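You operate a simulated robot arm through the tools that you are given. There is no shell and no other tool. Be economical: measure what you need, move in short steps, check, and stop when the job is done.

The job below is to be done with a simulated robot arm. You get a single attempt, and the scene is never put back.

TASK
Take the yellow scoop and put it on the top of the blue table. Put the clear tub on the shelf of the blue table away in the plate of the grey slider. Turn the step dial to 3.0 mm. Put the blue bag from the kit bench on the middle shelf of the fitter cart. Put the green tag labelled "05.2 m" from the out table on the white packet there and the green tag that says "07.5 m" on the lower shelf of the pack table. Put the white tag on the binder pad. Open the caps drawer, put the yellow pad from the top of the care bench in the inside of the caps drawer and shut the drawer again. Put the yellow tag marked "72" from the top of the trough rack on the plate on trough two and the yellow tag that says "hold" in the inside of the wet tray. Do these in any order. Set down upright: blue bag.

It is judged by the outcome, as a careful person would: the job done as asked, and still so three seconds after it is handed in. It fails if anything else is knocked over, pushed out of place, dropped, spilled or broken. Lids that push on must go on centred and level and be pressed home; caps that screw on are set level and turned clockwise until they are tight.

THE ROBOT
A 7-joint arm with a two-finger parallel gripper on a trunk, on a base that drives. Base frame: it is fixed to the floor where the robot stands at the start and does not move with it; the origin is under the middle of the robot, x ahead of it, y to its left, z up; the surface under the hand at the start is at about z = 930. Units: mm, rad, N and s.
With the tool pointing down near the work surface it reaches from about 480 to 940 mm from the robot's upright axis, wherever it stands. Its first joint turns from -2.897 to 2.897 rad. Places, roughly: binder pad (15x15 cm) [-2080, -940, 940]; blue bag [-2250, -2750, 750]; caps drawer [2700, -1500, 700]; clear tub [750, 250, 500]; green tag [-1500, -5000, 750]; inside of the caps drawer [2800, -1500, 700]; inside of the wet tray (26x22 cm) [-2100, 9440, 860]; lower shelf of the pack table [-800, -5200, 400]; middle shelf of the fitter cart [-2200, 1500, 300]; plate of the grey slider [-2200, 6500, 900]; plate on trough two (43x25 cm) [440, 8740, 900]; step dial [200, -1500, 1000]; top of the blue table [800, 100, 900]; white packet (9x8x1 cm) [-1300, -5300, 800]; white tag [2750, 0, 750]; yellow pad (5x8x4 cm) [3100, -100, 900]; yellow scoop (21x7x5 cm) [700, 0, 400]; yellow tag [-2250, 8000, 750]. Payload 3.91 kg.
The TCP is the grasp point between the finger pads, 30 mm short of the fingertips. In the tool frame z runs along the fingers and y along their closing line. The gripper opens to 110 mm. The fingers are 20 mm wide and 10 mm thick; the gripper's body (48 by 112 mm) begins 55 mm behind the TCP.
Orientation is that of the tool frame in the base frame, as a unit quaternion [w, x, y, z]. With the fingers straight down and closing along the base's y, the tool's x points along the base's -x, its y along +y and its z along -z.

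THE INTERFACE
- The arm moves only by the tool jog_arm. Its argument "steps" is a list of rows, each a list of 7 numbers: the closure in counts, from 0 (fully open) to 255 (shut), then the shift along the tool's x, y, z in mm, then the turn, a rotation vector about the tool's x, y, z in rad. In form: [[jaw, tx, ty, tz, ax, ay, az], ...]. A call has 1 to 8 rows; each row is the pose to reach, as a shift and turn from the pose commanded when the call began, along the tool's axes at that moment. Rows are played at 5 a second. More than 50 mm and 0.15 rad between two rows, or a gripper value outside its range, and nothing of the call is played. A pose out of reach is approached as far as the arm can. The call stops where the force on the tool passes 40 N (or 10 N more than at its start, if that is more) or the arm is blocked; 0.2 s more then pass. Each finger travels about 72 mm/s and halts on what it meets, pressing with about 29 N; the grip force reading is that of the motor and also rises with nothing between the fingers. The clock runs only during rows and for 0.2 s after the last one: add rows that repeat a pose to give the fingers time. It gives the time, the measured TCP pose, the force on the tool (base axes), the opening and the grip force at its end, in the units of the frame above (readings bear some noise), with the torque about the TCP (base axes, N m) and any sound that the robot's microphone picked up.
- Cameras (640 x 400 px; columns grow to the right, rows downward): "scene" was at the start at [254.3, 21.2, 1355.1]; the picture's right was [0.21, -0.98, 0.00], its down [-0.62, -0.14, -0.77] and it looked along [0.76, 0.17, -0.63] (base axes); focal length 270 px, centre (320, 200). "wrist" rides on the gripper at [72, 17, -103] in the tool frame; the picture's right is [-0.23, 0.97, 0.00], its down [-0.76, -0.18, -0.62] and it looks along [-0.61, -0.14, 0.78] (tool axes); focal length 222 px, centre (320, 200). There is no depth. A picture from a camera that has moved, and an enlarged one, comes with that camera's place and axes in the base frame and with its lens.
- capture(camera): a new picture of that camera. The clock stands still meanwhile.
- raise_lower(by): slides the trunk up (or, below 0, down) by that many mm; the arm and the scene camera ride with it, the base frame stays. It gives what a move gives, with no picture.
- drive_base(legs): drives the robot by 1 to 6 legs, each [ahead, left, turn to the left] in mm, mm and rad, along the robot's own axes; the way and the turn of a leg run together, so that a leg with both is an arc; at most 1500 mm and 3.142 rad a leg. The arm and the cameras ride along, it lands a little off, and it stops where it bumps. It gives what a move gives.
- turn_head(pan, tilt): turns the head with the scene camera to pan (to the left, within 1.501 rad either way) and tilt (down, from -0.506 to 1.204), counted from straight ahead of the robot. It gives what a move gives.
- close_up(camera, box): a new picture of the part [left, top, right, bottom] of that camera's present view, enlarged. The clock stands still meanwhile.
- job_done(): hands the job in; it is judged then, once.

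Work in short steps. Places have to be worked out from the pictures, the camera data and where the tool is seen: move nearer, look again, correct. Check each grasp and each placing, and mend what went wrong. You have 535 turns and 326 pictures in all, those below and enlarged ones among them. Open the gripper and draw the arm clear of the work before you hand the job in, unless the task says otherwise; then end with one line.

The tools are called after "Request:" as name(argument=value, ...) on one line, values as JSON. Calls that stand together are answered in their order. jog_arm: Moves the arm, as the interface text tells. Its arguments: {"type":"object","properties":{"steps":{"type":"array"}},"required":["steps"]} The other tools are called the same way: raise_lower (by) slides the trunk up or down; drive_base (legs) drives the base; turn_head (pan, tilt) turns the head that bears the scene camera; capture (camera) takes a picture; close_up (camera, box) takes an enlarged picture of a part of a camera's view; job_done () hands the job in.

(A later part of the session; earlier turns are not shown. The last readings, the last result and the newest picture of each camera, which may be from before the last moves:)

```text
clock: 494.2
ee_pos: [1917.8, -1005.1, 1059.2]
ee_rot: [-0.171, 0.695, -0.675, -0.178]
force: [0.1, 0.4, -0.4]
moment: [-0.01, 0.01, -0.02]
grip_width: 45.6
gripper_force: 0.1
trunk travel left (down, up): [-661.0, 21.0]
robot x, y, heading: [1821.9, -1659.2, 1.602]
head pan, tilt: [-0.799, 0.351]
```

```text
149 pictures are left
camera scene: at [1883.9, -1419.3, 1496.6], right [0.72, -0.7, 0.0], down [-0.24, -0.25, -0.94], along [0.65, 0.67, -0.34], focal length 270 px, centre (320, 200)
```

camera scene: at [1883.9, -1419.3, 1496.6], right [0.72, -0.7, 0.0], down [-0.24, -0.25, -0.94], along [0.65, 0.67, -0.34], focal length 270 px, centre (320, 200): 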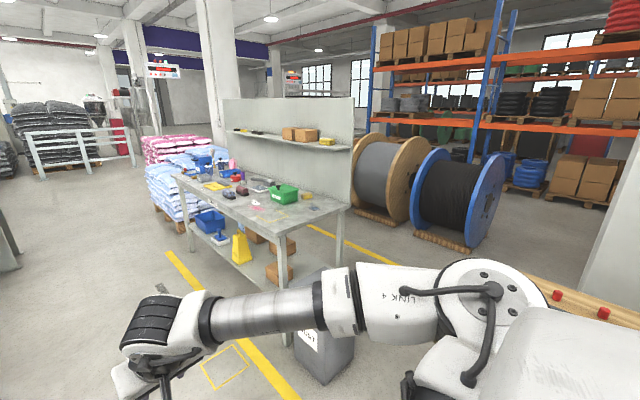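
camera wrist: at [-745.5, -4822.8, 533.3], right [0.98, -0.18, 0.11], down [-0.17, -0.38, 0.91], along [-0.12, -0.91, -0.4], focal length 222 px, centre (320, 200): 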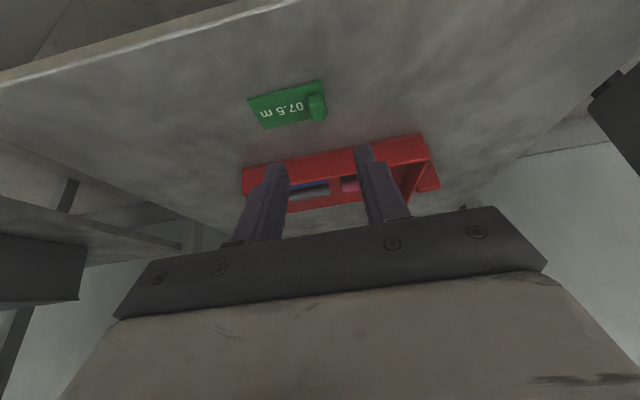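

The care bench front is at x≈2590, y −413…1200. I drive up to it and face +x.

Request:
drive_base(legs=[[1450, 0, 0], [0, 0, -1.6]])

Request:
turn_head(pan=0.1, tilt=0.45)

Request:
capture(camera="scene")

Request:
capture(camera="wrist")

```text
clock: 505.4
ee_pos: [2446.3, -324.9, 1059.6]
ee_rot: [0.247, 0.001, 0.969, 0.002]
force: [0.1, -0.2, 0.2]
moment: [0.01, -0.02, -0.06]
grip_width: 45.1
gripper_force: 0.0
trunk travel left (down, up): [-661.0, 21.0]
robot x, y, heading: [1795.4, -208.1, 0.002]
head pan, tilt: [-0.799, 0.351]
```

```text
clock: 506.6
ee_pos: [2446.0, -324.5, 1058.6]
ee_rot: [0.247, 0.001, 0.969, 0.002]
force: [0.7, -0.1, -0.2]
moment: [-0.01, 0.04, 0.04]
grip_width: 45.5
gripper_force: 0.0
trunk travel left (down, up): [-661.0, 21.0]
robot x, y, heading: [1794.0, -213.9, -0.003]
head pan, tilt: [0.099, 0.45]
```

```text
148 pictures are left
camera scene: at [2056.4, -198.4, 1487.4], right [0.1, -1.0, 0.0], down [-0.43, -0.04, -0.9], along [0.9, 0.09, -0.44], focal length 270 px, centre (320, 200)
```

scene: 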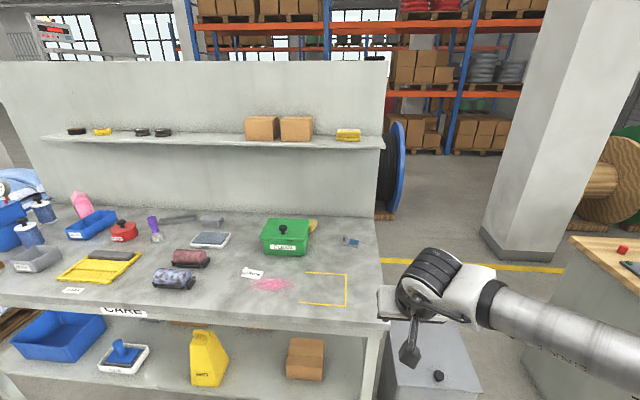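

```text
147 pictures are left
camera wrist: at [2332.3, -308.2, 1113.6], right [0.2, 0.97, 0.11], down [0.37, -0.18, 0.91], along [0.91, -0.14, -0.4], focal length 222 px, centre (320, 200)
```

wrist: 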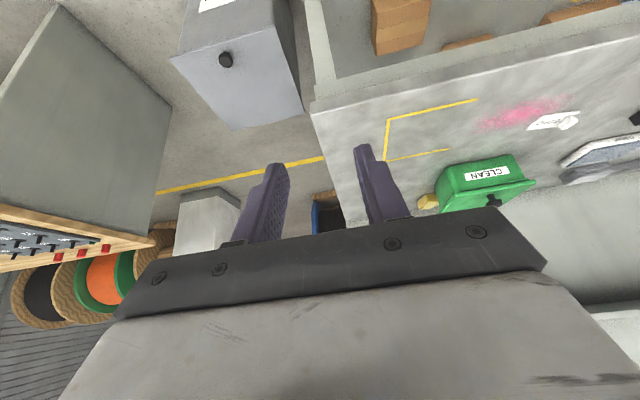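

I zoom on the yellow pad behind the green box, and the white tag.

Request:
close_up(camera="scene", box=[220, 190, 380, 310])

Request:
close_up(camera="wrist", box=[380, 90, 640, 240])

```text
3.33 times, centred on (300, 250) of scene
camera zoom: at [2056.4, -198.4, 1487.4], right [0.1, -1.0, 0.0], down [-0.43, -0.04, -0.9], along [0.9, 0.09, -0.44], focal length 900 px, centre (387, 33)
```

zoom: 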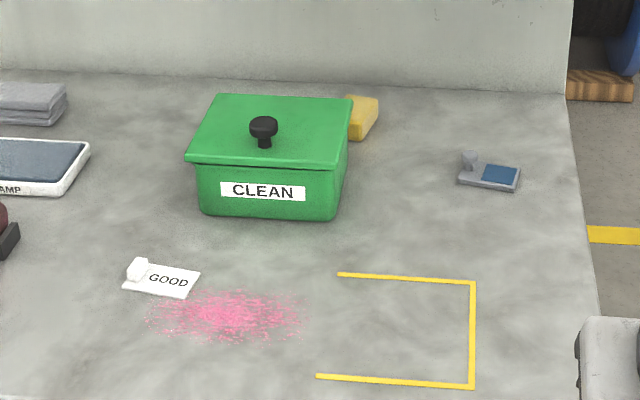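

```text
2.46 times, centred on (510, 165) of wrist
camera zoom: at [2332.3, -308.2, 1113.6], right [0.2, 0.97, 0.11], down [0.37, -0.18, 0.91], along [0.91, -0.14, -0.4], focal length 547 px, centre (-148, 286)
```

zoom: 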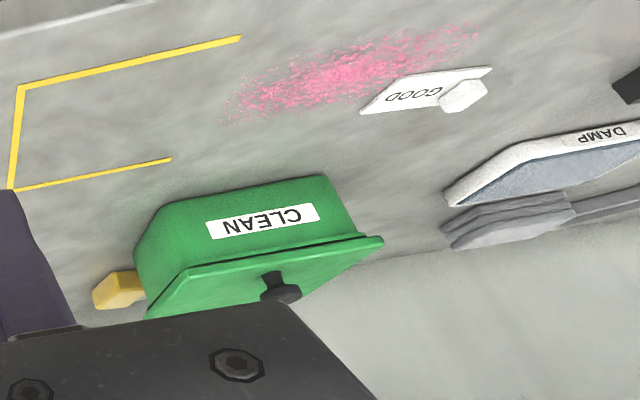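

The pad sits behind the box's right-rear corner. I shift right to see it from the side.

Request:
drive_base(legs=[[250, -350, 0]])

Request:
turn_head(pan=0.55, tilt=0.5)

Request:
capture(camera="scene")

Request:
close_up(camera="scene", box=[240, 140, 440, 270])

```text
clock: 509.9
ee_pos: [2695.8, -670.0, 1058.2]
ee_rot: [0.247, 0.0, 0.969, 0.002]
force: [0.0, -0.3, 1.0]
moment: [0.02, 0.01, -0.01]
grip_width: 45.2
gripper_force: 0.1
trunk travel left (down, up): [-661.0, 21.0]
robot x, y, heading: [2043.8, -560.9, 0.001]
head pan, tilt: [0.099, 0.45]
```

```text
clock: 510.8
ee_pos: [2695.7, -669.4, 1058.2]
ee_rot: [0.246, 0.0, 0.969, 0.003]
force: [0.1, 0.4, -0.5]
moment: [-0.03, -0.03, -0.02]
grip_width: 45.3
gripper_force: 0.1
trunk travel left (down, up): [-661.0, 21.0]
robot x, y, heading: [2042.6, -556.7, 0.0]
head pan, tilt: [0.55, 0.499]
```

```text
144 pictures are left
camera scene: at [2293.2, -507.0, 1482.9], right [0.52, -0.85, 0.0], down [-0.41, -0.25, -0.88], along [0.75, 0.46, -0.48], focal length 270 px, centre (320, 200)
```

scene: 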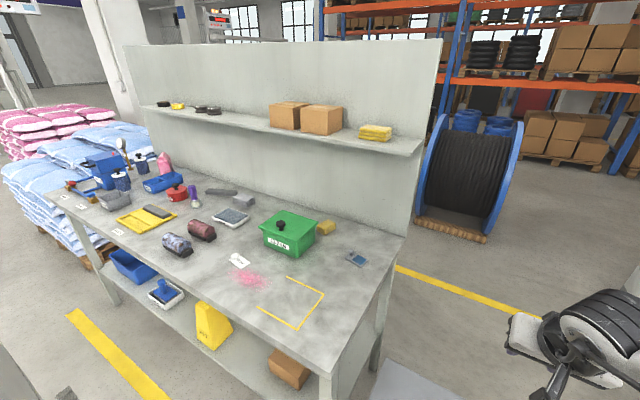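

```text
3.08 times, centred on (340, 205) of scene
camera zoom: at [2293.2, -507.0, 1482.9], right [0.52, -0.85, 0.0], down [-0.41, -0.25, -0.88], along [0.75, 0.46, -0.48], focal length 831 px, centre (258, 185)
```

zoom: 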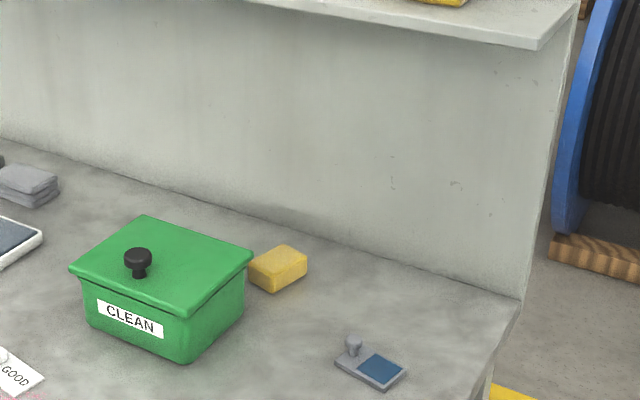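

I zoom in more on the pad.

Request:
close_up(camera="scene", box=[300, 205, 350, 245])

```text
10.00 times, centred on (325, 225) of scene
camera zoom: at [2293.2, -507.0, 1482.9], right [0.52, -0.85, 0.0], down [-0.41, -0.25, -0.88], along [0.75, 0.46, -0.48], focal length 2700 px, centre (270, -50)
```

zoom: 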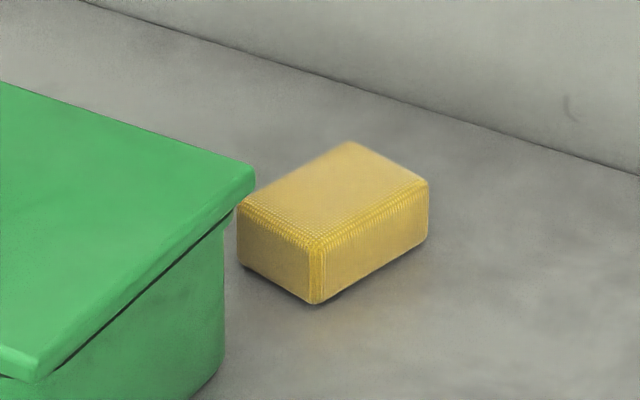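

The pad is fully resolvable: centre ≈(3076,−57), long side ~60 mm along x (bearing −17°), 40 mm wide, top ~880; the box lid's rear corner is at (3018,−56,925). I set tool tilt to ~0.2 rad, yaw to match, and position the base.

Request:
jog_arm(steps=[[100, 0, 0, 0, 0, 0.1, 0], [80, 0, 0, 0, 0, 0.2, 0], [80, 0, 0, 0, 0, 0.3, 0]])

Request:
jog_arm(steps=[[80, 0, 0, 0, 0, 0, 0.14], [80, 0, 0, 0, 0, 0, 0.29]])

Request:
drive_base(legs=[[0, 615, 0], [115, 0, 0]])

Request:
turn_head(pan=-0.1, tilt=0.5)

Request:
capture(camera="wrist")

Request:
capture(camera="scene")

```text
clock: 511.6
ee_pos: [2697.3, -670.4, 1058.6]
ee_rot: [0.098, -0.001, 0.995, 0.001]
force: [0.4, 0.4, 0.9]
moment: [0.02, 0.01, -0.01]
grip_width: 75.5
gripper_force: 0.1
trunk travel left (down, up): [-661.0, 21.0]
robot x, y, heading: [2046.0, -557.8, -0.001]
head pan, tilt: [0.55, 0.499]
```

```text
clock: 512.2
ee_pos: [2697.6, -671.0, 1058.4]
ee_rot: [0.097, 0.143, 0.985, 0.016]
force: [-1.0, 0.0, 0.1]
moment: [-0.02, -0.01, 0.04]
grip_width: 75.7
gripper_force: 0.1
trunk travel left (down, up): [-661.0, 21.0]
robot x, y, heading: [2045.5, -557.2, 0.0]
head pan, tilt: [0.55, 0.499]
```

```text
clock: 518.3
ee_pos: [2815.6, -51.0, 1057.6]
ee_rot: [0.097, 0.144, 0.985, 0.016]
force: [0.7, -0.7, 0.8]
moment: [-0.01, 0.01, 0.02]
grip_width: 75.5
gripper_force: 0.0
trunk travel left (down, up): [-661.0, 21.0]
robot x, y, heading: [2163.4, 63.6, -0.004]
head pan, tilt: [0.55, 0.499]
```

```text
clock: 519.3
ee_pos: [2814.5, -50.2, 1058.9]
ee_rot: [0.099, 0.143, 0.985, 0.016]
force: [0.9, 0.2, 0.5]
moment: [0.0, 0.02, -0.02]
grip_width: 75.3
gripper_force: 0.0
trunk travel left (down, up): [-661.0, 21.0]
robot x, y, heading: [2163.9, 65.5, -0.003]
head pan, tilt: [-0.099, 0.499]
```

```text
141 pictures are left
camera wrist: at [2730.3, -14.6, 1146.5], right [0.49, 0.87, 0.1], down [0.54, -0.39, 0.74], along [0.69, -0.31, -0.66], focal length 222 px, centre (320, 200)
```

wrist: 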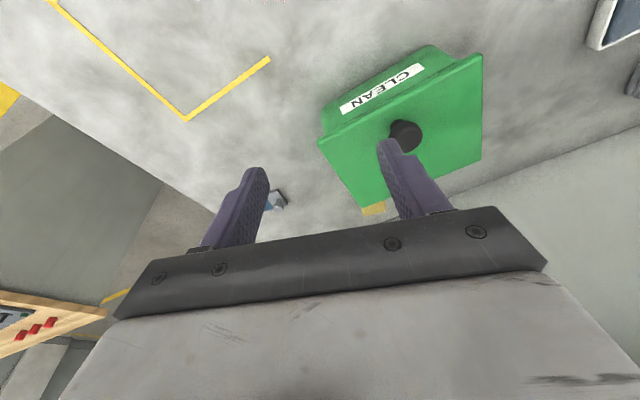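

```text
140 pictures are left
camera scene: at [2423.3, 56.9, 1482.9], right [-0.1, -0.99, 0.0], down [-0.48, 0.05, -0.88], along [0.87, -0.09, -0.48], focal length 270 px, centre (320, 200)
```

scene: 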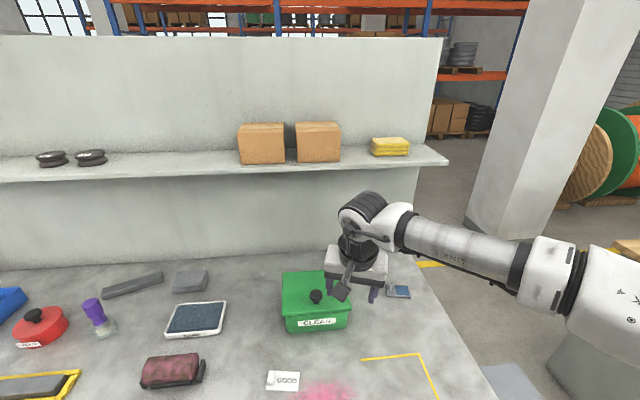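

Base is in place without contact. I extend over the box to (3076,−57,985).

Request:
jog_arm(steps=[[80, -39, 10, 21, 0, 0, 0], [80, -78, 21, 41, 0, 0, 0], [80, -117, 31, 62, 0, 0, 0], [80, -156, 41, 82, 0, 0, 0], [80, -195, 51, 103, 0, 0, 0], [80, -233, 62, 123, 0, 0, 0]])

Request:
capture(camera="wrist")

Request:
close_up(camera="scene", box=[260, 150, 440, 310])

```text
clock: 520.7
ee_pos: [3073.8, -57.6, 986.3]
ee_rot: [0.097, 0.144, 0.985, 0.017]
force: [0.6, -1.1, -0.2]
moment: [0.0, 0.02, -0.02]
grip_width: 75.5
gripper_force: 0.0
trunk travel left (down, up): [-661.0, 21.0]
robot x, y, heading: [2162.0, 61.2, -0.0]
head pan, tilt: [-0.099, 0.499]
```

```text
139 pictures are left
camera wrist: at [2990.3, -21.6, 1073.3], right [0.49, 0.87, 0.1], down [0.54, -0.39, 0.74], along [0.68, -0.31, -0.66], focal length 222 px, centre (320, 200)
```

wrist: 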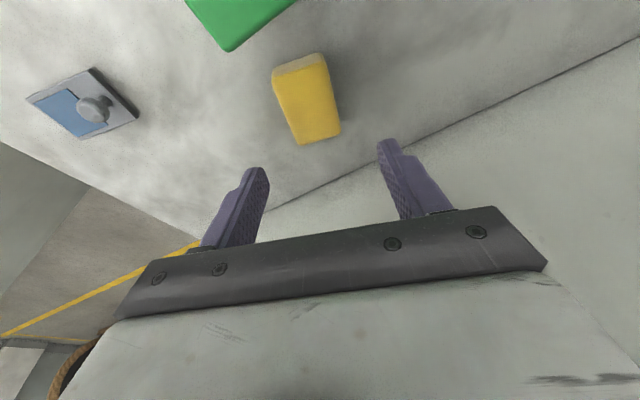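

```text
2.50 times, centred on (350, 230) of scene
camera zoom: at [2424.1, 57.3, 1482.7], right [-0.1, -0.99, 0.0], down [-0.48, 0.05, -0.88], along [0.87, -0.09, -0.48], focal length 675 px, centre (245, 125)
```

zoom: 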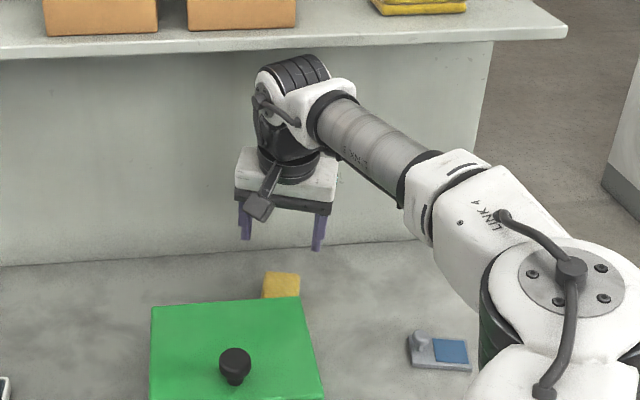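

Centred over the pad. I descend to z≈886 and close.

Request:
jog_arm(steps=[[80, 6, -2, 33, 0, 0, 0], [80, 13, -4, 66, 0, 0, 0], [80, 17, -6, 88, 0, 0, 0], [80, 19, -6, 98, 0, 0, 0]])

Request:
capture(camera="wrist")

```text
clock: 521.7
ee_pos: [3075.4, -57.7, 884.8]
ee_rot: [0.098, 0.144, 0.985, 0.016]
force: [0.1, 0.2, 0.0]
moment: [0.0, 0.04, -0.01]
grip_width: 75.4
gripper_force: 0.1
trunk travel left (down, up): [-661.0, 21.0]
robot x, y, heading: [2161.6, 59.1, -0.003]
head pan, tilt: [-0.099, 0.499]
```

```text
137 pictures are left
camera wrist: at [2990.8, -22.3, 973.7], right [0.49, 0.87, 0.1], down [0.54, -0.39, 0.74], along [0.69, -0.31, -0.66], focal length 222 px, centre (320, 200)
```

wrist: 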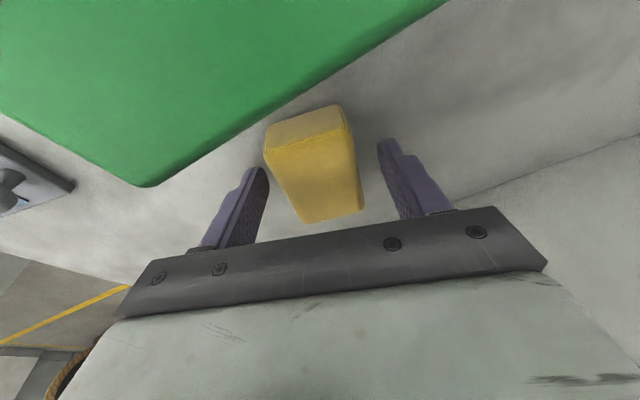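

Pad lies between the fingers. Closing.

Request:
jog_arm(steps=[[120, 0, 0, 0, 0, 0, 0], [170, 0, 0, 0, 0, 0, 0], [220, 0, 0, 0, 0, 0, 0], [255, 0, 0, 0, 0, 0, 0], [255, 0, 0, 0, 0, 0, 0]])

Request:
jog_arm(steps=[[255, -6, 2, -33, 0, 0, 0], [255, -13, 4, -66, 0, 0, 0], [255, -19, 6, -98, 0, 0, 0]])

Request:
capture(camera="wrist")

```text
clock: 522.9
ee_pos: [3074.7, -58.2, 886.8]
ee_rot: [0.098, 0.144, 0.985, 0.016]
force: [0.8, 0.9, 0.7]
moment: [-0.08, -0.04, 0.01]
grip_width: 47.4
gripper_force: 29.2
trunk travel left (down, up): [-661.0, 21.0]
robot x, y, heading: [2163.9, 61.1, -0.002]
head pan, tilt: [-0.099, 0.499]
```

```text
clock: 523.7
ee_pos: [3074.9, -56.0, 986.6]
ee_rot: [0.098, 0.145, 0.984, 0.016]
force: [-0.3, -0.6, -0.7]
moment: [0.0, -0.04, -0.02]
grip_width: 46.9
gripper_force: 29.0
trunk travel left (down, up): [-661.0, 21.0]
robot x, y, heading: [2158.9, 63.4, -0.006]
head pan, tilt: [-0.099, 0.499]
```

```text
136 pictures are left
camera wrist: at [2990.2, -20.3, 1074.0], right [0.49, 0.87, 0.1], down [0.54, -0.39, 0.74], along [0.69, -0.31, -0.66], focal length 222 px, centre (320, 200)
```

wrist: 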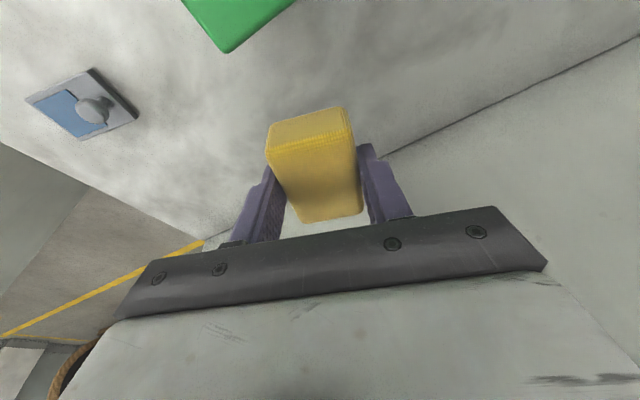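

Pad is held (47 mm). I retract back over the box and away.

Request:
jog_arm(steps=[[255, 39, -10, -21, 0, 0, 0], [255, 78, -21, -41, 0, 0, 0], [255, 117, -31, -62, 0, 0, 0], [255, 156, -41, -82, 0, 0, 0], [255, 195, -51, -103, 0, 0, 0], [255, 233, -62, -123, 0, 0, 0]])

Request:
drive_base(legs=[[-450, 0, 0], [0, -1350, 0]])

Request:
turn_head(pan=0.0, tilt=0.5)

Request:
capture(camera="scene")

```text
clock: 525.1
ee_pos: [2812.5, -48.9, 1061.5]
ee_rot: [0.099, 0.143, 0.985, 0.017]
force: [0.6, -0.2, -0.7]
moment: [-0.02, 0.0, 0.01]
grip_width: 47.1
gripper_force: 28.9
trunk travel left (down, up): [-661.0, 21.0]
robot x, y, heading: [2160.2, 66.2, -0.002]
head pan, tilt: [-0.099, 0.499]
```

```text
clock: 538.2
ee_pos: [2348.3, -1410.8, 1059.7]
ee_rot: [0.098, 0.143, 0.985, 0.016]
force: [0.0, 0.2, 0.6]
moment: [-0.01, -0.02, 0.0]
grip_width: 46.5
gripper_force: 29.4
trunk travel left (down, up): [-661.0, 21.0]
robot x, y, heading: [1696.5, -1300.6, -0.003]
head pan, tilt: [-0.099, 0.499]
```

```text
clock: 538.9
ee_pos: [2349.5, -1409.7, 1059.5]
ee_rot: [0.099, 0.144, 0.984, 0.017]
force: [0.1, 0.2, -0.4]
moment: [-0.02, 0.02, -0.01]
grip_width: 46.8
gripper_force: 29.0
trunk travel left (down, up): [-661.0, 21.0]
robot x, y, heading: [1693.6, -1295.8, -0.001]
head pan, tilt: [0.0, 0.499]
```

```text
135 pictures are left
camera scene: at [1958.9, -1295.5, 1482.9], right [0.0, -1.0, 0.0], down [-0.48, 0.0, -0.88], along [0.88, 0.0, -0.48], focal length 270 px, centre (320, 200)
```

scene: 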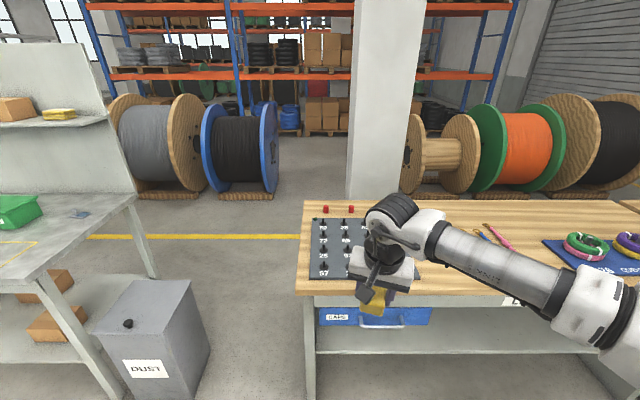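

The CAPS drawer is under this bench's front. The hand must be free to open it, so I'll park the pad on this bench first. Zooming on the bench.

Request:
close_up(camera="scene", box=[290, 190, 560, 350])

Request:
capture(camera="wrist")

```text
2.37 times, centred on (425, 270) of scene
camera zoom: at [1958.9, -1295.5, 1482.9], right [0.0, -1.0, 0.0], down [-0.48, 0.0, -0.88], along [0.88, 0.0, -0.48], focal length 640 px, centre (71, 34)
```

zoom: 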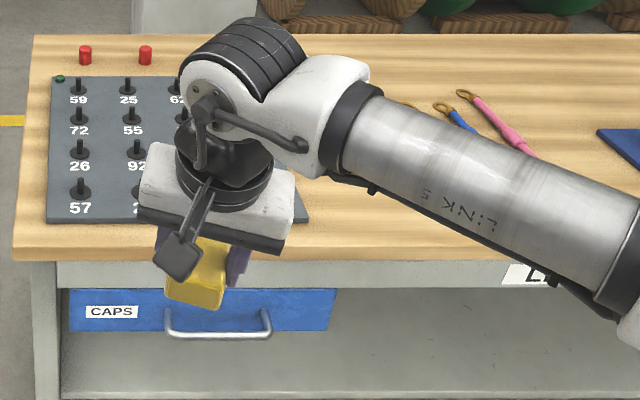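

```text
133 pictures are left
camera wrist: at [2265.1, -1373.9, 1147.7], right [0.49, 0.87, 0.1], down [0.54, -0.39, 0.74], along [0.69, -0.31, -0.66], focal length 222 px, centre (320, 200)
```

wrist: 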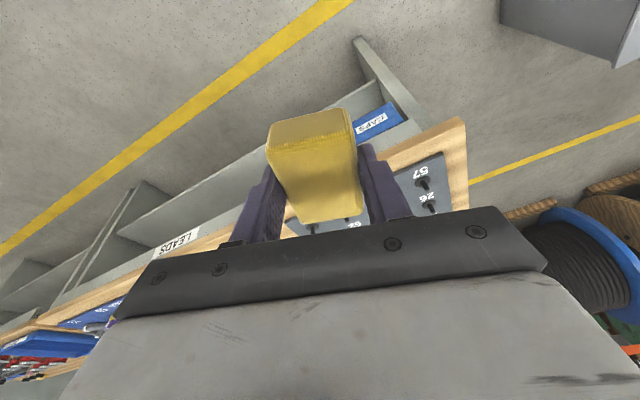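

Bench top z≈803, front x≈2592; drawer front z 606–696, handle bar ≈(2575,−1515,634). I park the pad on the free front part of the bench at ≈(2680,−1720).

Request:
drive_base(legs=[[0, -310, 0], [330, 0, 0]])

Request:
turn_head(pan=0.0, tilt=0.65)

Request:
capture(camera="scene")

Request:
capture(camera="wrist")

```text
clock: 543.6
ee_pos: [2670.7, -1722.4, 1059.6]
ee_rot: [0.098, 0.147, 0.984, 0.016]
force: [0.1, -0.1, 0.2]
moment: [0.0, 0.01, 0.01]
grip_width: 47.0
gripper_force: 28.6
trunk travel left (down, up): [-661.0, 21.0]
robot x, y, heading: [2018.0, -1604.9, -0.008]
head pan, tilt: [0.0, 0.499]
```

```text
clock: 544.3
ee_pos: [2668.7, -1720.7, 1060.5]
ee_rot: [0.098, 0.145, 0.984, 0.016]
force: [-0.4, 0.1, 0.3]
moment: [-0.02, 0.0, 0.03]
grip_width: 46.9
gripper_force: 29.5
trunk travel left (down, up): [-661.0, 21.0]
robot x, y, heading: [2018.6, -1607.2, -0.009]
head pan, tilt: [0.0, 0.649]
```

```text
132 pictures are left
camera scene: at [2276.7, -1604.6, 1469.6], right [-0.01, -1.0, 0.0], down [-0.6, 0.0, -0.8], along [0.8, -0.01, -0.6], focal length 270 px, centre (320, 200)
```

scene: 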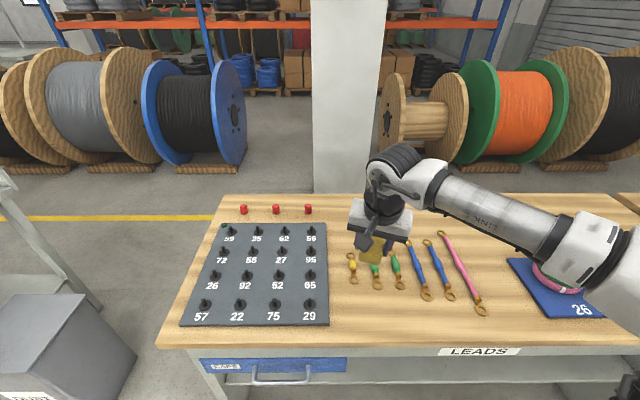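

```text
131 pictures are left
camera wrist: at [2586.6, -1684.8, 1147.7], right [0.49, 0.87, 0.1], down [0.54, -0.39, 0.74], along [0.68, -0.31, -0.66], focal length 222 px, centre (320, 200)
```

wrist: 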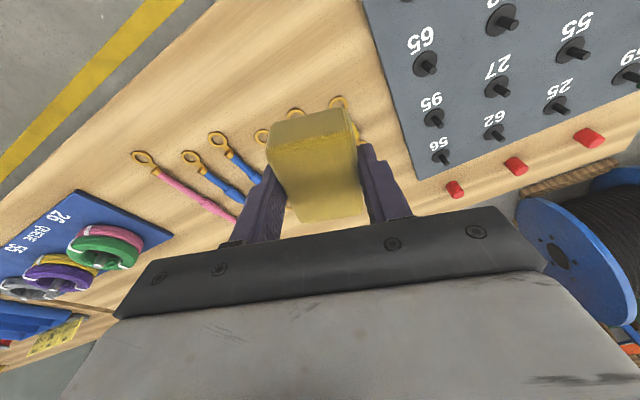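

The front strip is clear below the pad. I lower it straight down onto the bench.

Request:
jog_arm(steps=[[255, 8, -3, 43, 0, 0, 0], [255, 16, -5, 86, 0, 0, 0], [255, 25, -8, 129, 0, 0, 0], [255, 33, -11, 172, 0, 0, 0], [255, 40, -13, 205, 0, 0, 0]])

Request:
jog_arm(steps=[[255, 1, 0, 5, 0, 0, 0], [255, 2, 0, 9, 0, 0, 0]])

Request:
capture(camera="scene")

```text
clock: 545.5
ee_pos: [2669.4, -1720.2, 855.1]
ee_rot: [0.104, 0.146, 0.984, 0.016]
force: [0.7, 2.0, 28.5]
moment: [-0.4, 0.69, -0.04]
grip_width: 47.3
gripper_force: 29.0
trunk travel left (down, up): [-661.0, 21.0]
robot x, y, heading: [2020.4, -1607.8, -0.009]
head pan, tilt: [0.0, 0.649]
```

```text
clock: 545.9
ee_pos: [2671.2, -1720.6, 852.8]
ee_rot: [0.103, 0.145, 0.984, 0.016]
force: [-11.0, 0.2, 22.9]
moment: [-0.54, 0.55, -0.27]
grip_width: 47.5
gripper_force: 29.0
trunk travel left (down, up): [-661.0, 21.0]
robot x, y, heading: [2019.2, -1604.5, -0.008]
head pan, tilt: [0.0, 0.649]
stopped in row 1: the force on the tool passed its limit at 48 N (the readings are from after the stop); the commanded pose is now the measured one
```

```text
130 pictures are left
camera scene: at [2274.0, -1604.3, 1470.2], right [-0.01, -1.0, 0.0], down [-0.6, 0.0, -0.8], along [0.8, -0.01, -0.6], focal length 270 px, centre (320, 200)
```

scene: 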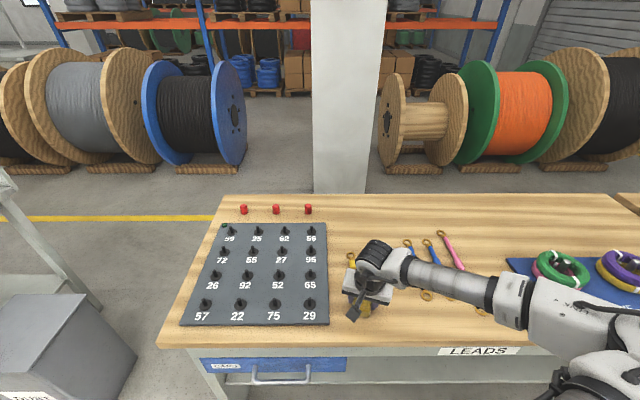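

Contact made; I release and rise.

Request:
jog_arm(steps=[[230, -1, 0, -3, 0, 0, 0], [180, -1, 0, -4, 0, 0, 0], [100, -1, 0, -4, 0, 0, 0], [60, -1, 0, -4, 0, 0, 0], [60, -8, 2, -45, 0, 0, 0], [60, -17, 4, -90, 0, 0, 0], [60, -25, 6, -135, 0, 0, 0], [60, -33, 8, -178, 0, 0, 0]])

Request:
capture(camera="wrist")

```text
clock: 547.7
ee_pos: [2667.7, -1723.1, 1033.3]
ee_rot: [0.1, 0.144, 0.984, 0.017]
force: [-0.3, -0.2, 1.0]
moment: [-0.01, 0.02, 0.02]
grip_width: 83.9
gripper_force: 0.0
trunk travel left (down, up): [-661.0, 21.0]
robot x, y, heading: [2019.3, -1602.8, -0.008]
head pan, tilt: [0.0, 0.649]
```

```text
129 pictures are left
camera wrist: at [2584.1, -1687.3, 1120.1], right [0.49, 0.87, 0.1], down [0.54, -0.39, 0.75], along [0.69, -0.31, -0.66], focal length 222 px, centre (320, 200)
```

wrist: 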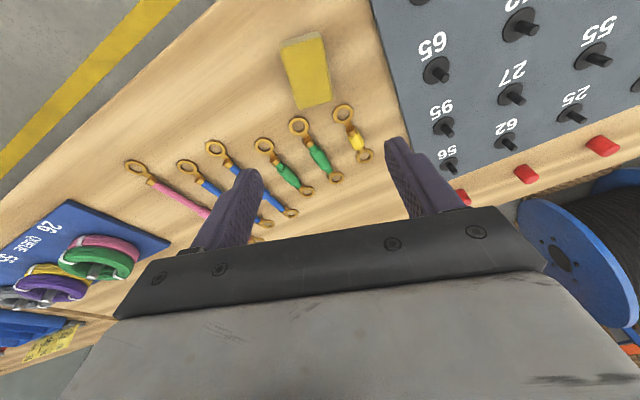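

Pad is parked. I back off, square the tool, yaw it, and tilt it to horizontal for gripping the drawer handle.

Request:
drive_base(legs=[[-450, 0, 0.008]])

Request:
jog_arm(steps=[[60, -40, 10, 0, 0, 0.1, 0], [60, -80, 20, 0, 0, 0.2, 0], [60, -80, 20, 0, 0, 0.2, 0]])

Request:
jog_arm(steps=[[60, 0, 0, 0, 0, 0, 0.14], [60, 0, 0, 0, 0, 0, 0.28], [60, 0, 0, 0, 0, 0, 0.42], [60, 0, 0, 0, 0, 0, 0.56], [60, 0, 0, 0, 0, 0, 0.7], [60, 0, 0, 0, 0, 0, 0.84], [60, 0, 0, 0, 0, 0, 0.98], [60, 0, 0, 0, 0, 0, 1.12]])

Request:
jog_arm(steps=[[60, 0, 0, 0, 0, 0, 0.14], [60, 0, 0, 0, 0, 0, 0.155]])

```text
clock: 550.4
ee_pos: [2227.1, -1722.1, 1033.2]
ee_rot: [0.102, 0.147, 0.984, 0.016]
force: [-0.2, 0.5, 0.1]
moment: [0.01, -0.02, -0.01]
grip_width: 84.1
gripper_force: 0.0
trunk travel left (down, up): [-661.0, 21.0]
robot x, y, heading: [1578.0, -1600.5, -0.011]
head pan, tilt: [0.0, 0.649]
```

```text
clock: 551.2
ee_pos: [2308.6, -1726.2, 1048.5]
ee_rot: [0.003, 0.144, 0.989, 0.031]
force: [0.2, -0.2, 0.0]
moment: [-0.02, 0.01, 0.0]
grip_width: 84.1
gripper_force: 0.1
trunk travel left (down, up): [-661.0, 21.0]
robot x, y, heading: [1577.5, -1599.9, -0.013]
head pan, tilt: [0.0, 0.649]
```

```text
clock: 553.0
ee_pos: [2308.9, -1726.4, 1050.2]
ee_rot: [-0.013, 0.649, 0.761, 0.028]
force: [0.2, 0.0, 0.2]
moment: [0.0, 0.0, 0.0]
grip_width: 84.1
gripper_force: 0.1
trunk travel left (down, up): [-661.0, 21.0]
robot x, y, heading: [1577.9, -1601.3, -0.007]
head pan, tilt: [0.0, 0.649]
```

```text
clock: 553.6
ee_pos: [2308.3, -1725.5, 1049.2]
ee_rot: [-0.016, 0.705, 0.708, 0.026]
force: [-0.5, 0.3, 0.3]
moment: [0.0, -0.01, 0.05]
grip_width: 84.1
gripper_force: 0.1
trunk travel left (down, up): [-661.0, 21.0]
robot x, y, heading: [1578.7, -1603.9, -0.009]
head pan, tilt: [0.0, 0.649]
```

Now tilt to horizontal in two calls, moving slightly forward.

Request:
jog_arm(steps=[[60, 0, 10, 0, -0.14, 0, 0], [60, 0, 20, 0, -0.28, 0, 0], [60, 0, 30, 0, -0.42, 0, 0], [60, 0, 40, 0, -0.56, 0, 0], [60, 0, 50, 0, -0.7, 0, 0], [60, 0, 60, 0, -0.84, 0, 0], [60, 0, 60, 0, -0.98, 0, 0], [60, 0, 60, 0, -1.12, 0, 0]])

Request:
jog_arm(steps=[[60, 0, 0, 0, -0.14, 0, 0], [60, 0, 0, 0, -0.28, 0, 0], [60, 0, 0, 0, -0.42, 0, 0], [60, 0, 0, 0, -0.45, 0, 0]])

Request:
raise_lower(by=-380)

Request:
turn_head(pan=0.1, tilt=0.4)

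Request:
capture(camera="scene")

Request:
capture(camera="wrist")

```text
clock: 555.4
ee_pos: [2368.9, -1725.0, 1049.7]
ee_rot: [0.362, 0.605, 0.587, 0.4]
force: [0.1, 0.9, -0.1]
moment: [0.01, 0.03, 0.0]
grip_width: 84.0
gripper_force: 0.1
trunk travel left (down, up): [-661.0, 21.0]
robot x, y, heading: [1581.4, -1605.6, -0.014]
head pan, tilt: [0.0, 0.649]
```

```text
clock: 556.4
ee_pos: [2368.6, -1725.5, 1050.9]
ee_rot: [0.488, 0.509, 0.483, 0.519]
force: [-0.6, -0.4, -0.4]
moment: [0.05, 0.0, 0.03]
grip_width: 84.4
gripper_force: 0.1
trunk travel left (down, up): [-661.0, 21.0]
robot x, y, heading: [1576.3, -1602.6, -0.008]
head pan, tilt: [0.0, 0.649]
```

```text
clock: 560.2
ee_pos: [2363.6, -1719.0, 790.6]
ee_rot: [0.497, 0.495, 0.489, 0.52]
force: [-0.1, 0.2, -0.2]
moment: [0.01, 0.01, 0.01]
grip_width: 84.1
gripper_force: 0.2
trunk travel left (down, up): [-373.0, 310.0]
robot x, y, heading: [1577.3, -1602.9, -0.009]
head pan, tilt: [0.0, 0.649]
stopped: the arm was blocked; the commanded pose is now the measured one
```

```text
clock: 561.0
ee_pos: [2362.7, -1713.2, 793.6]
ee_rot: [0.498, 0.491, 0.49, 0.521]
force: [-0.2, 0.0, -0.7]
moment: [-0.04, 0.02, -0.01]
grip_width: 84.2
gripper_force: 0.1
trunk travel left (down, up): [-373.0, 310.0]
robot x, y, heading: [1576.6, -1598.9, -0.006]
head pan, tilt: [0.099, 0.4]
```

```text
128 pictures are left
camera scene: at [1824.6, -1582.1, 1216.5], right [0.09, -1.0, 0.01], down [-0.37, -0.05, -0.93], along [0.92, 0.08, -0.37], focal length 270 px, centre (320, 200)
```

scene: 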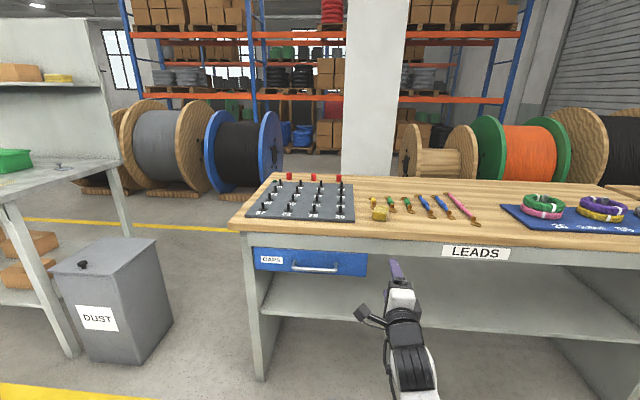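

```text
127 pictures are left
camera wrist: at [2256.8, -1645.1, 806.7], right [-0.03, -0.25, 0.97], down [-0.6, -0.77, -0.22], along [0.8, -0.59, -0.13], focal length 222 px, centre (320, 200)
```

wrist: 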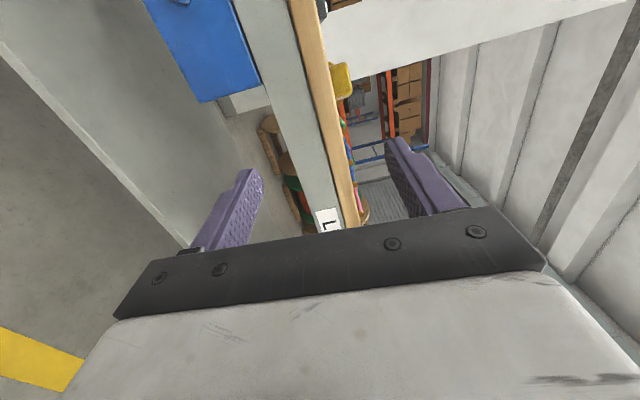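

The arm met the body while lowering. I raise the trunk 40 mm to relieve, then lower with the arm itself.

Request:
raise_lower(by=40)

Request:
jog_arm(steps=[[60, 0, -40, 10, 0, 0, 0], [60, 0, -80, 20, 0, 0, 0], [60, 0, -120, 30, 0, 0, 0], [60, 0, -160, 40, 0, 0, 0], [60, 0, -195, 50, 0, 0, 0]])

Request:
capture(camera="scene")

```text
clock: 561.8
ee_pos: [2370.9, -1719.3, 807.5]
ee_rot: [0.49, 0.498, 0.491, 0.52]
force: [0.2, 1.2, 0.1]
moment: [0.02, 0.04, 0.01]
grip_width: 84.2
gripper_force: 0.0
trunk travel left (down, up): [-413.0, 270.0]
robot x, y, heading: [1578.4, -1601.4, -0.011]
head pan, tilt: [0.099, 0.4]
```

```text
clock: 563.0
ee_pos: [2424.7, -1720.7, 635.8]
ee_rot: [0.503, 0.488, 0.491, 0.518]
force: [0.5, 0.3, 0.5]
moment: [0.01, -0.04, 0.01]
grip_width: 84.1
gripper_force: 0.1
trunk travel left (down, up): [-413.0, 270.0]
robot x, y, heading: [1572.8, -1606.4, -0.008]
head pan, tilt: [0.099, 0.4]
```

```text
126 pictures are left
camera scene: at [1833.7, -1595.0, 1249.8], right [0.09, -1.0, 0.0], down [-0.38, -0.03, -0.92], along [0.92, 0.08, -0.38], focal length 270 px, centre (320, 200)
```

scene: 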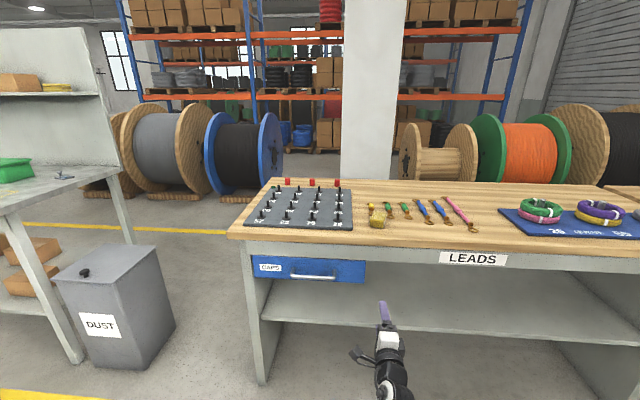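

I zoom on the drawer handle for triangulation.

Request:
close_up(camera="scene", box=[240, 240, 380, 310])

Request:
capture(camera="wrist")

```text
4.57 times, centred on (310, 275) of scene
camera zoom: at [1833.7, -1595.0, 1249.8], right [0.09, -1.0, 0.0], down [-0.38, -0.03, -0.92], along [0.92, 0.08, -0.38], focal length 1234 px, centre (366, -143)
```

zoom: 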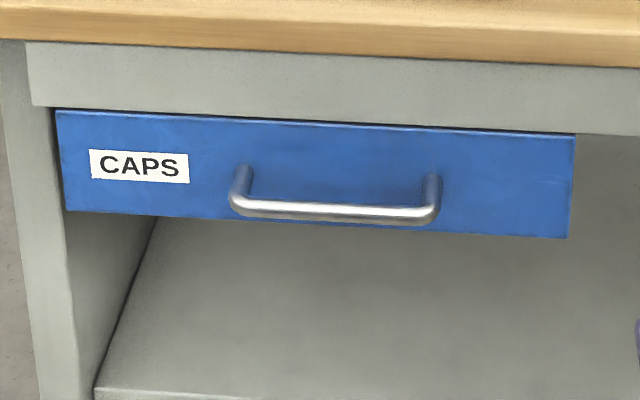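

```text
124 pictures are left
camera wrist: at [2319.0, -1650.9, 649.5], right [-0.04, -0.24, 0.97], down [-0.6, -0.77, -0.21], along [0.8, -0.59, -0.12], focal length 222 px, centre (320, 200)
```

wrist: 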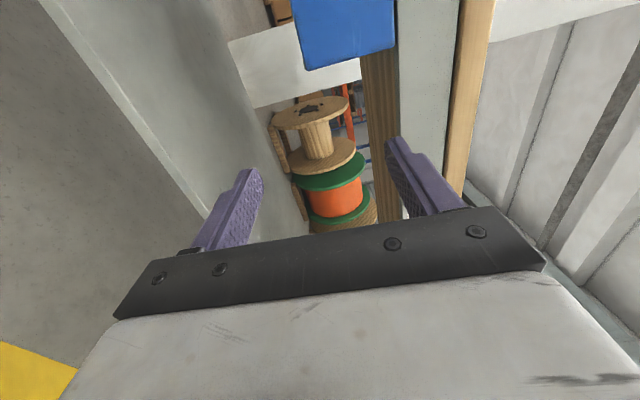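

Handle bar ≈(2556,−1506,667). I move the base left to line up, raise the hand to z≈667, and look with the wrist camera.

Request:
drive_base(legs=[[0, 214, 0.01]])

Request:
jog_arm(steps=[[60, 0, 15, 0, 0, 0, 0], [60, 0, 31, 0, 0, 0, 0], [60, 0, 31, 20, -0.02, 0, 0]])

Request:
capture(camera="wrist")

```text
clock: 565.3
ee_pos: [2426.5, -1502.1, 637.0]
ee_rot: [0.498, 0.486, 0.494, 0.521]
force: [-0.2, 0.4, 0.1]
moment: [-0.03, -0.02, -0.01]
grip_width: 84.3
gripper_force: 0.1
trunk travel left (down, up): [-413.0, 270.0]
robot x, y, heading: [1579.8, -1392.9, -0.002]
head pan, tilt: [0.099, 0.4]
```

```text
clock: 566.1
ee_pos: [2444.0, -1497.2, 661.8]
ee_rot: [0.501, 0.482, 0.491, 0.526]
force: [-0.2, -0.2, -0.3]
moment: [0.01, 0.0, 0.03]
grip_width: 84.2
gripper_force: 0.0
trunk travel left (down, up): [-413.0, 270.0]
robot x, y, heading: [1580.2, -1394.8, 0.0]
head pan, tilt: [0.099, 0.4]
```

```text
123 pictures are left
camera wrist: at [2338.0, -1429.1, 672.7], right [-0.05, -0.24, 0.97], down [-0.59, -0.78, -0.22], along [0.81, -0.58, -0.11], focal length 222 px, centre (320, 200)
```

wrist: 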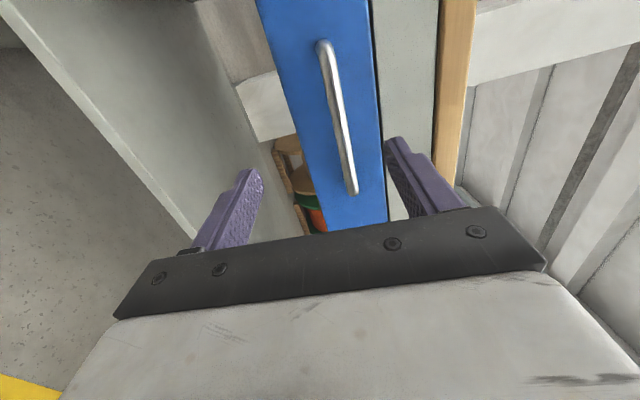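

The bar appears at z≈682. I level the tool, rise 19 mm and advance 55 mm.

Request:
jog_arm(steps=[[60, 0, 10, 10, 0.03, 0, 0], [60, 0, 19, 30, 0.05, 0.02, 0], [60, 0, 17, 55, 0.05, 0.02, 0]])

Request:
capture(camera="wrist")

```text
clock: 566.9
ee_pos: [2502.2, -1499.9, 676.7]
ee_rot: [0.485, 0.489, 0.51, 0.515]
force: [0.5, -0.5, -0.2]
moment: [0.0, -0.01, 0.04]
grip_width: 84.3
gripper_force: 0.0
trunk travel left (down, up): [-413.0, 270.0]
robot x, y, heading: [1577.0, -1394.0, 0.001]
head pan, tilt: [0.099, 0.4]
```

```text
122 pictures are left
camera wrist: at [2395.4, -1433.0, 693.6], right [0.01, -0.24, 0.97], down [-0.58, -0.79, -0.19], along [0.81, -0.56, -0.15], focal length 222 px, centre (320, 200)
```

wrist: 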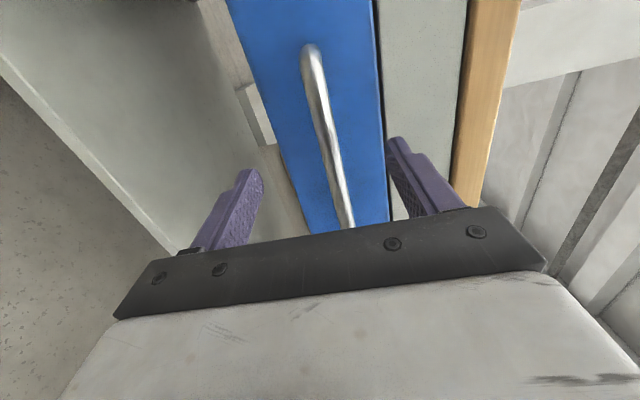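

Bar is 6 mm above axis. I rise 6 mm and advance 38 mm, then close.

Request:
jog_arm(steps=[[60, 0, 6, 12, 0, 0, 0], [60, 0, 6, 25, 0, 0, 0], [60, 0, 6, 38, 0, 0, 0], [120, 0, 6, 38, 0, 0, 0], [180, 0, 6, 38, 0, 0, 0], [240, 0, 6, 38, 0, 0, 0], [255, 0, 6, 38, 0, 0, 0], [255, 0, 6, 38, 0, 0, 0]])

Request:
capture(camera="wrist")

```text
clock: 568.7
ee_pos: [2540.7, -1495.9, 685.3]
ee_rot: [0.486, 0.488, 0.51, 0.516]
force: [2.3, 0.6, 12.5]
moment: [-0.78, -0.07, 0.17]
grip_width: 13.4
gripper_force: 45.1
trunk travel left (down, up): [-413.0, 270.0]
robot x, y, heading: [1577.4, -1389.8, 0.0]
head pan, tilt: [0.099, 0.4]
```

```text
121 pictures are left
camera wrist: at [2432.4, -1430.6, 701.0], right [0.01, -0.24, 0.97], down [-0.58, -0.79, -0.19], along [0.81, -0.57, -0.14], focal length 222 px, centre (320, 200)
```

wrist: 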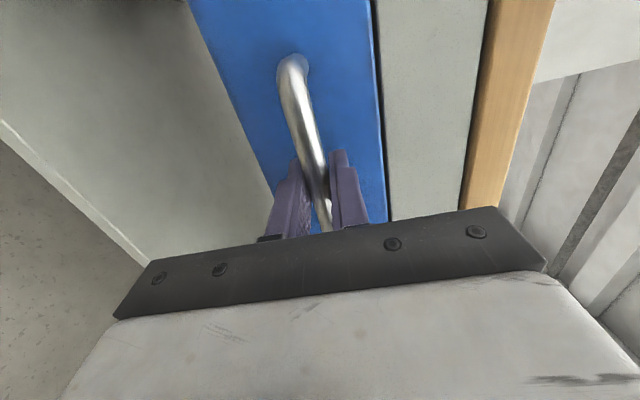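

Handle gripped (13.4 mm). I pull the drawer by driving back 130 mm and check.

Request:
drive_base(legs=[[-130, 0, 0]])

Request:
capture(camera="scene")

```text
clock: 570.0
ee_pos: [2409.6, -1497.5, 684.2]
ee_rot: [0.485, 0.489, 0.51, 0.516]
force: [0.5, -2.1, 20.0]
moment: [-0.72, -0.04, -0.06]
grip_width: 13.7
gripper_force: 44.6
trunk travel left (down, up): [-413.0, 270.0]
robot x, y, heading: [1448.1, -1389.7, 0.002]
head pan, tilt: [0.099, 0.4]
```

```text
120 pictures are left
camera scene: at [1711.6, -1380.7, 1244.0], right [0.1, -1.0, 0.0], down [-0.39, -0.04, -0.92], along [0.92, 0.09, -0.39], focal length 270 px, centre (320, 200)
```

scene: 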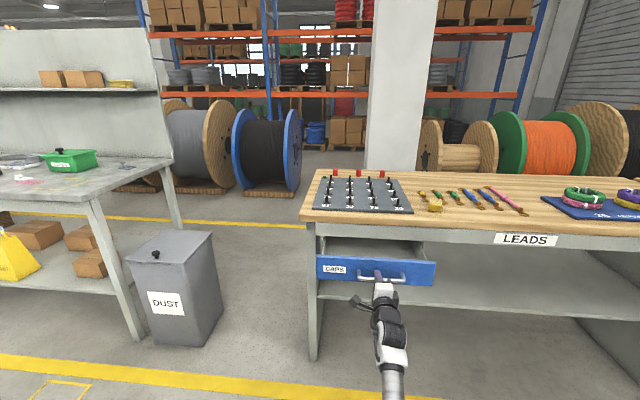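

The drawer is open 130 mm; I pull 110 mm more.

Request:
drive_base(legs=[[-110, 0, 0]])

Request:
close_up(camera="scene", box=[280, 200, 460, 320])

```text
clock: 571.1
ee_pos: [2301.4, -1496.6, 684.5]
ee_rot: [0.486, 0.489, 0.509, 0.516]
force: [-0.5, 8.1, 11.1]
moment: [-0.73, -0.04, 0.18]
grip_width: 13.8
gripper_force: 45.6
trunk travel left (down, up): [-413.0, 270.0]
robot x, y, heading: [1342.0, -1393.0, -0.003]
head pan, tilt: [0.099, 0.4]
```

```text
3.33 times, centred on (370, 260) of scene
camera zoom: at [1603.8, -1380.6, 1243.7], right [0.1, -1.0, 0.0], down [-0.39, -0.04, -0.92], along [0.92, 0.09, -0.39], focal length 900 px, centre (153, 0)
```

zoom: 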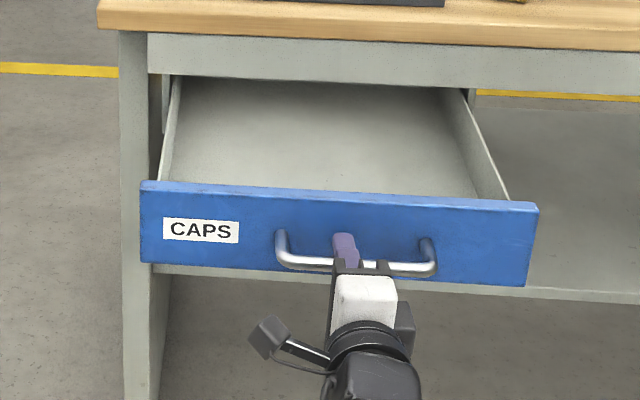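

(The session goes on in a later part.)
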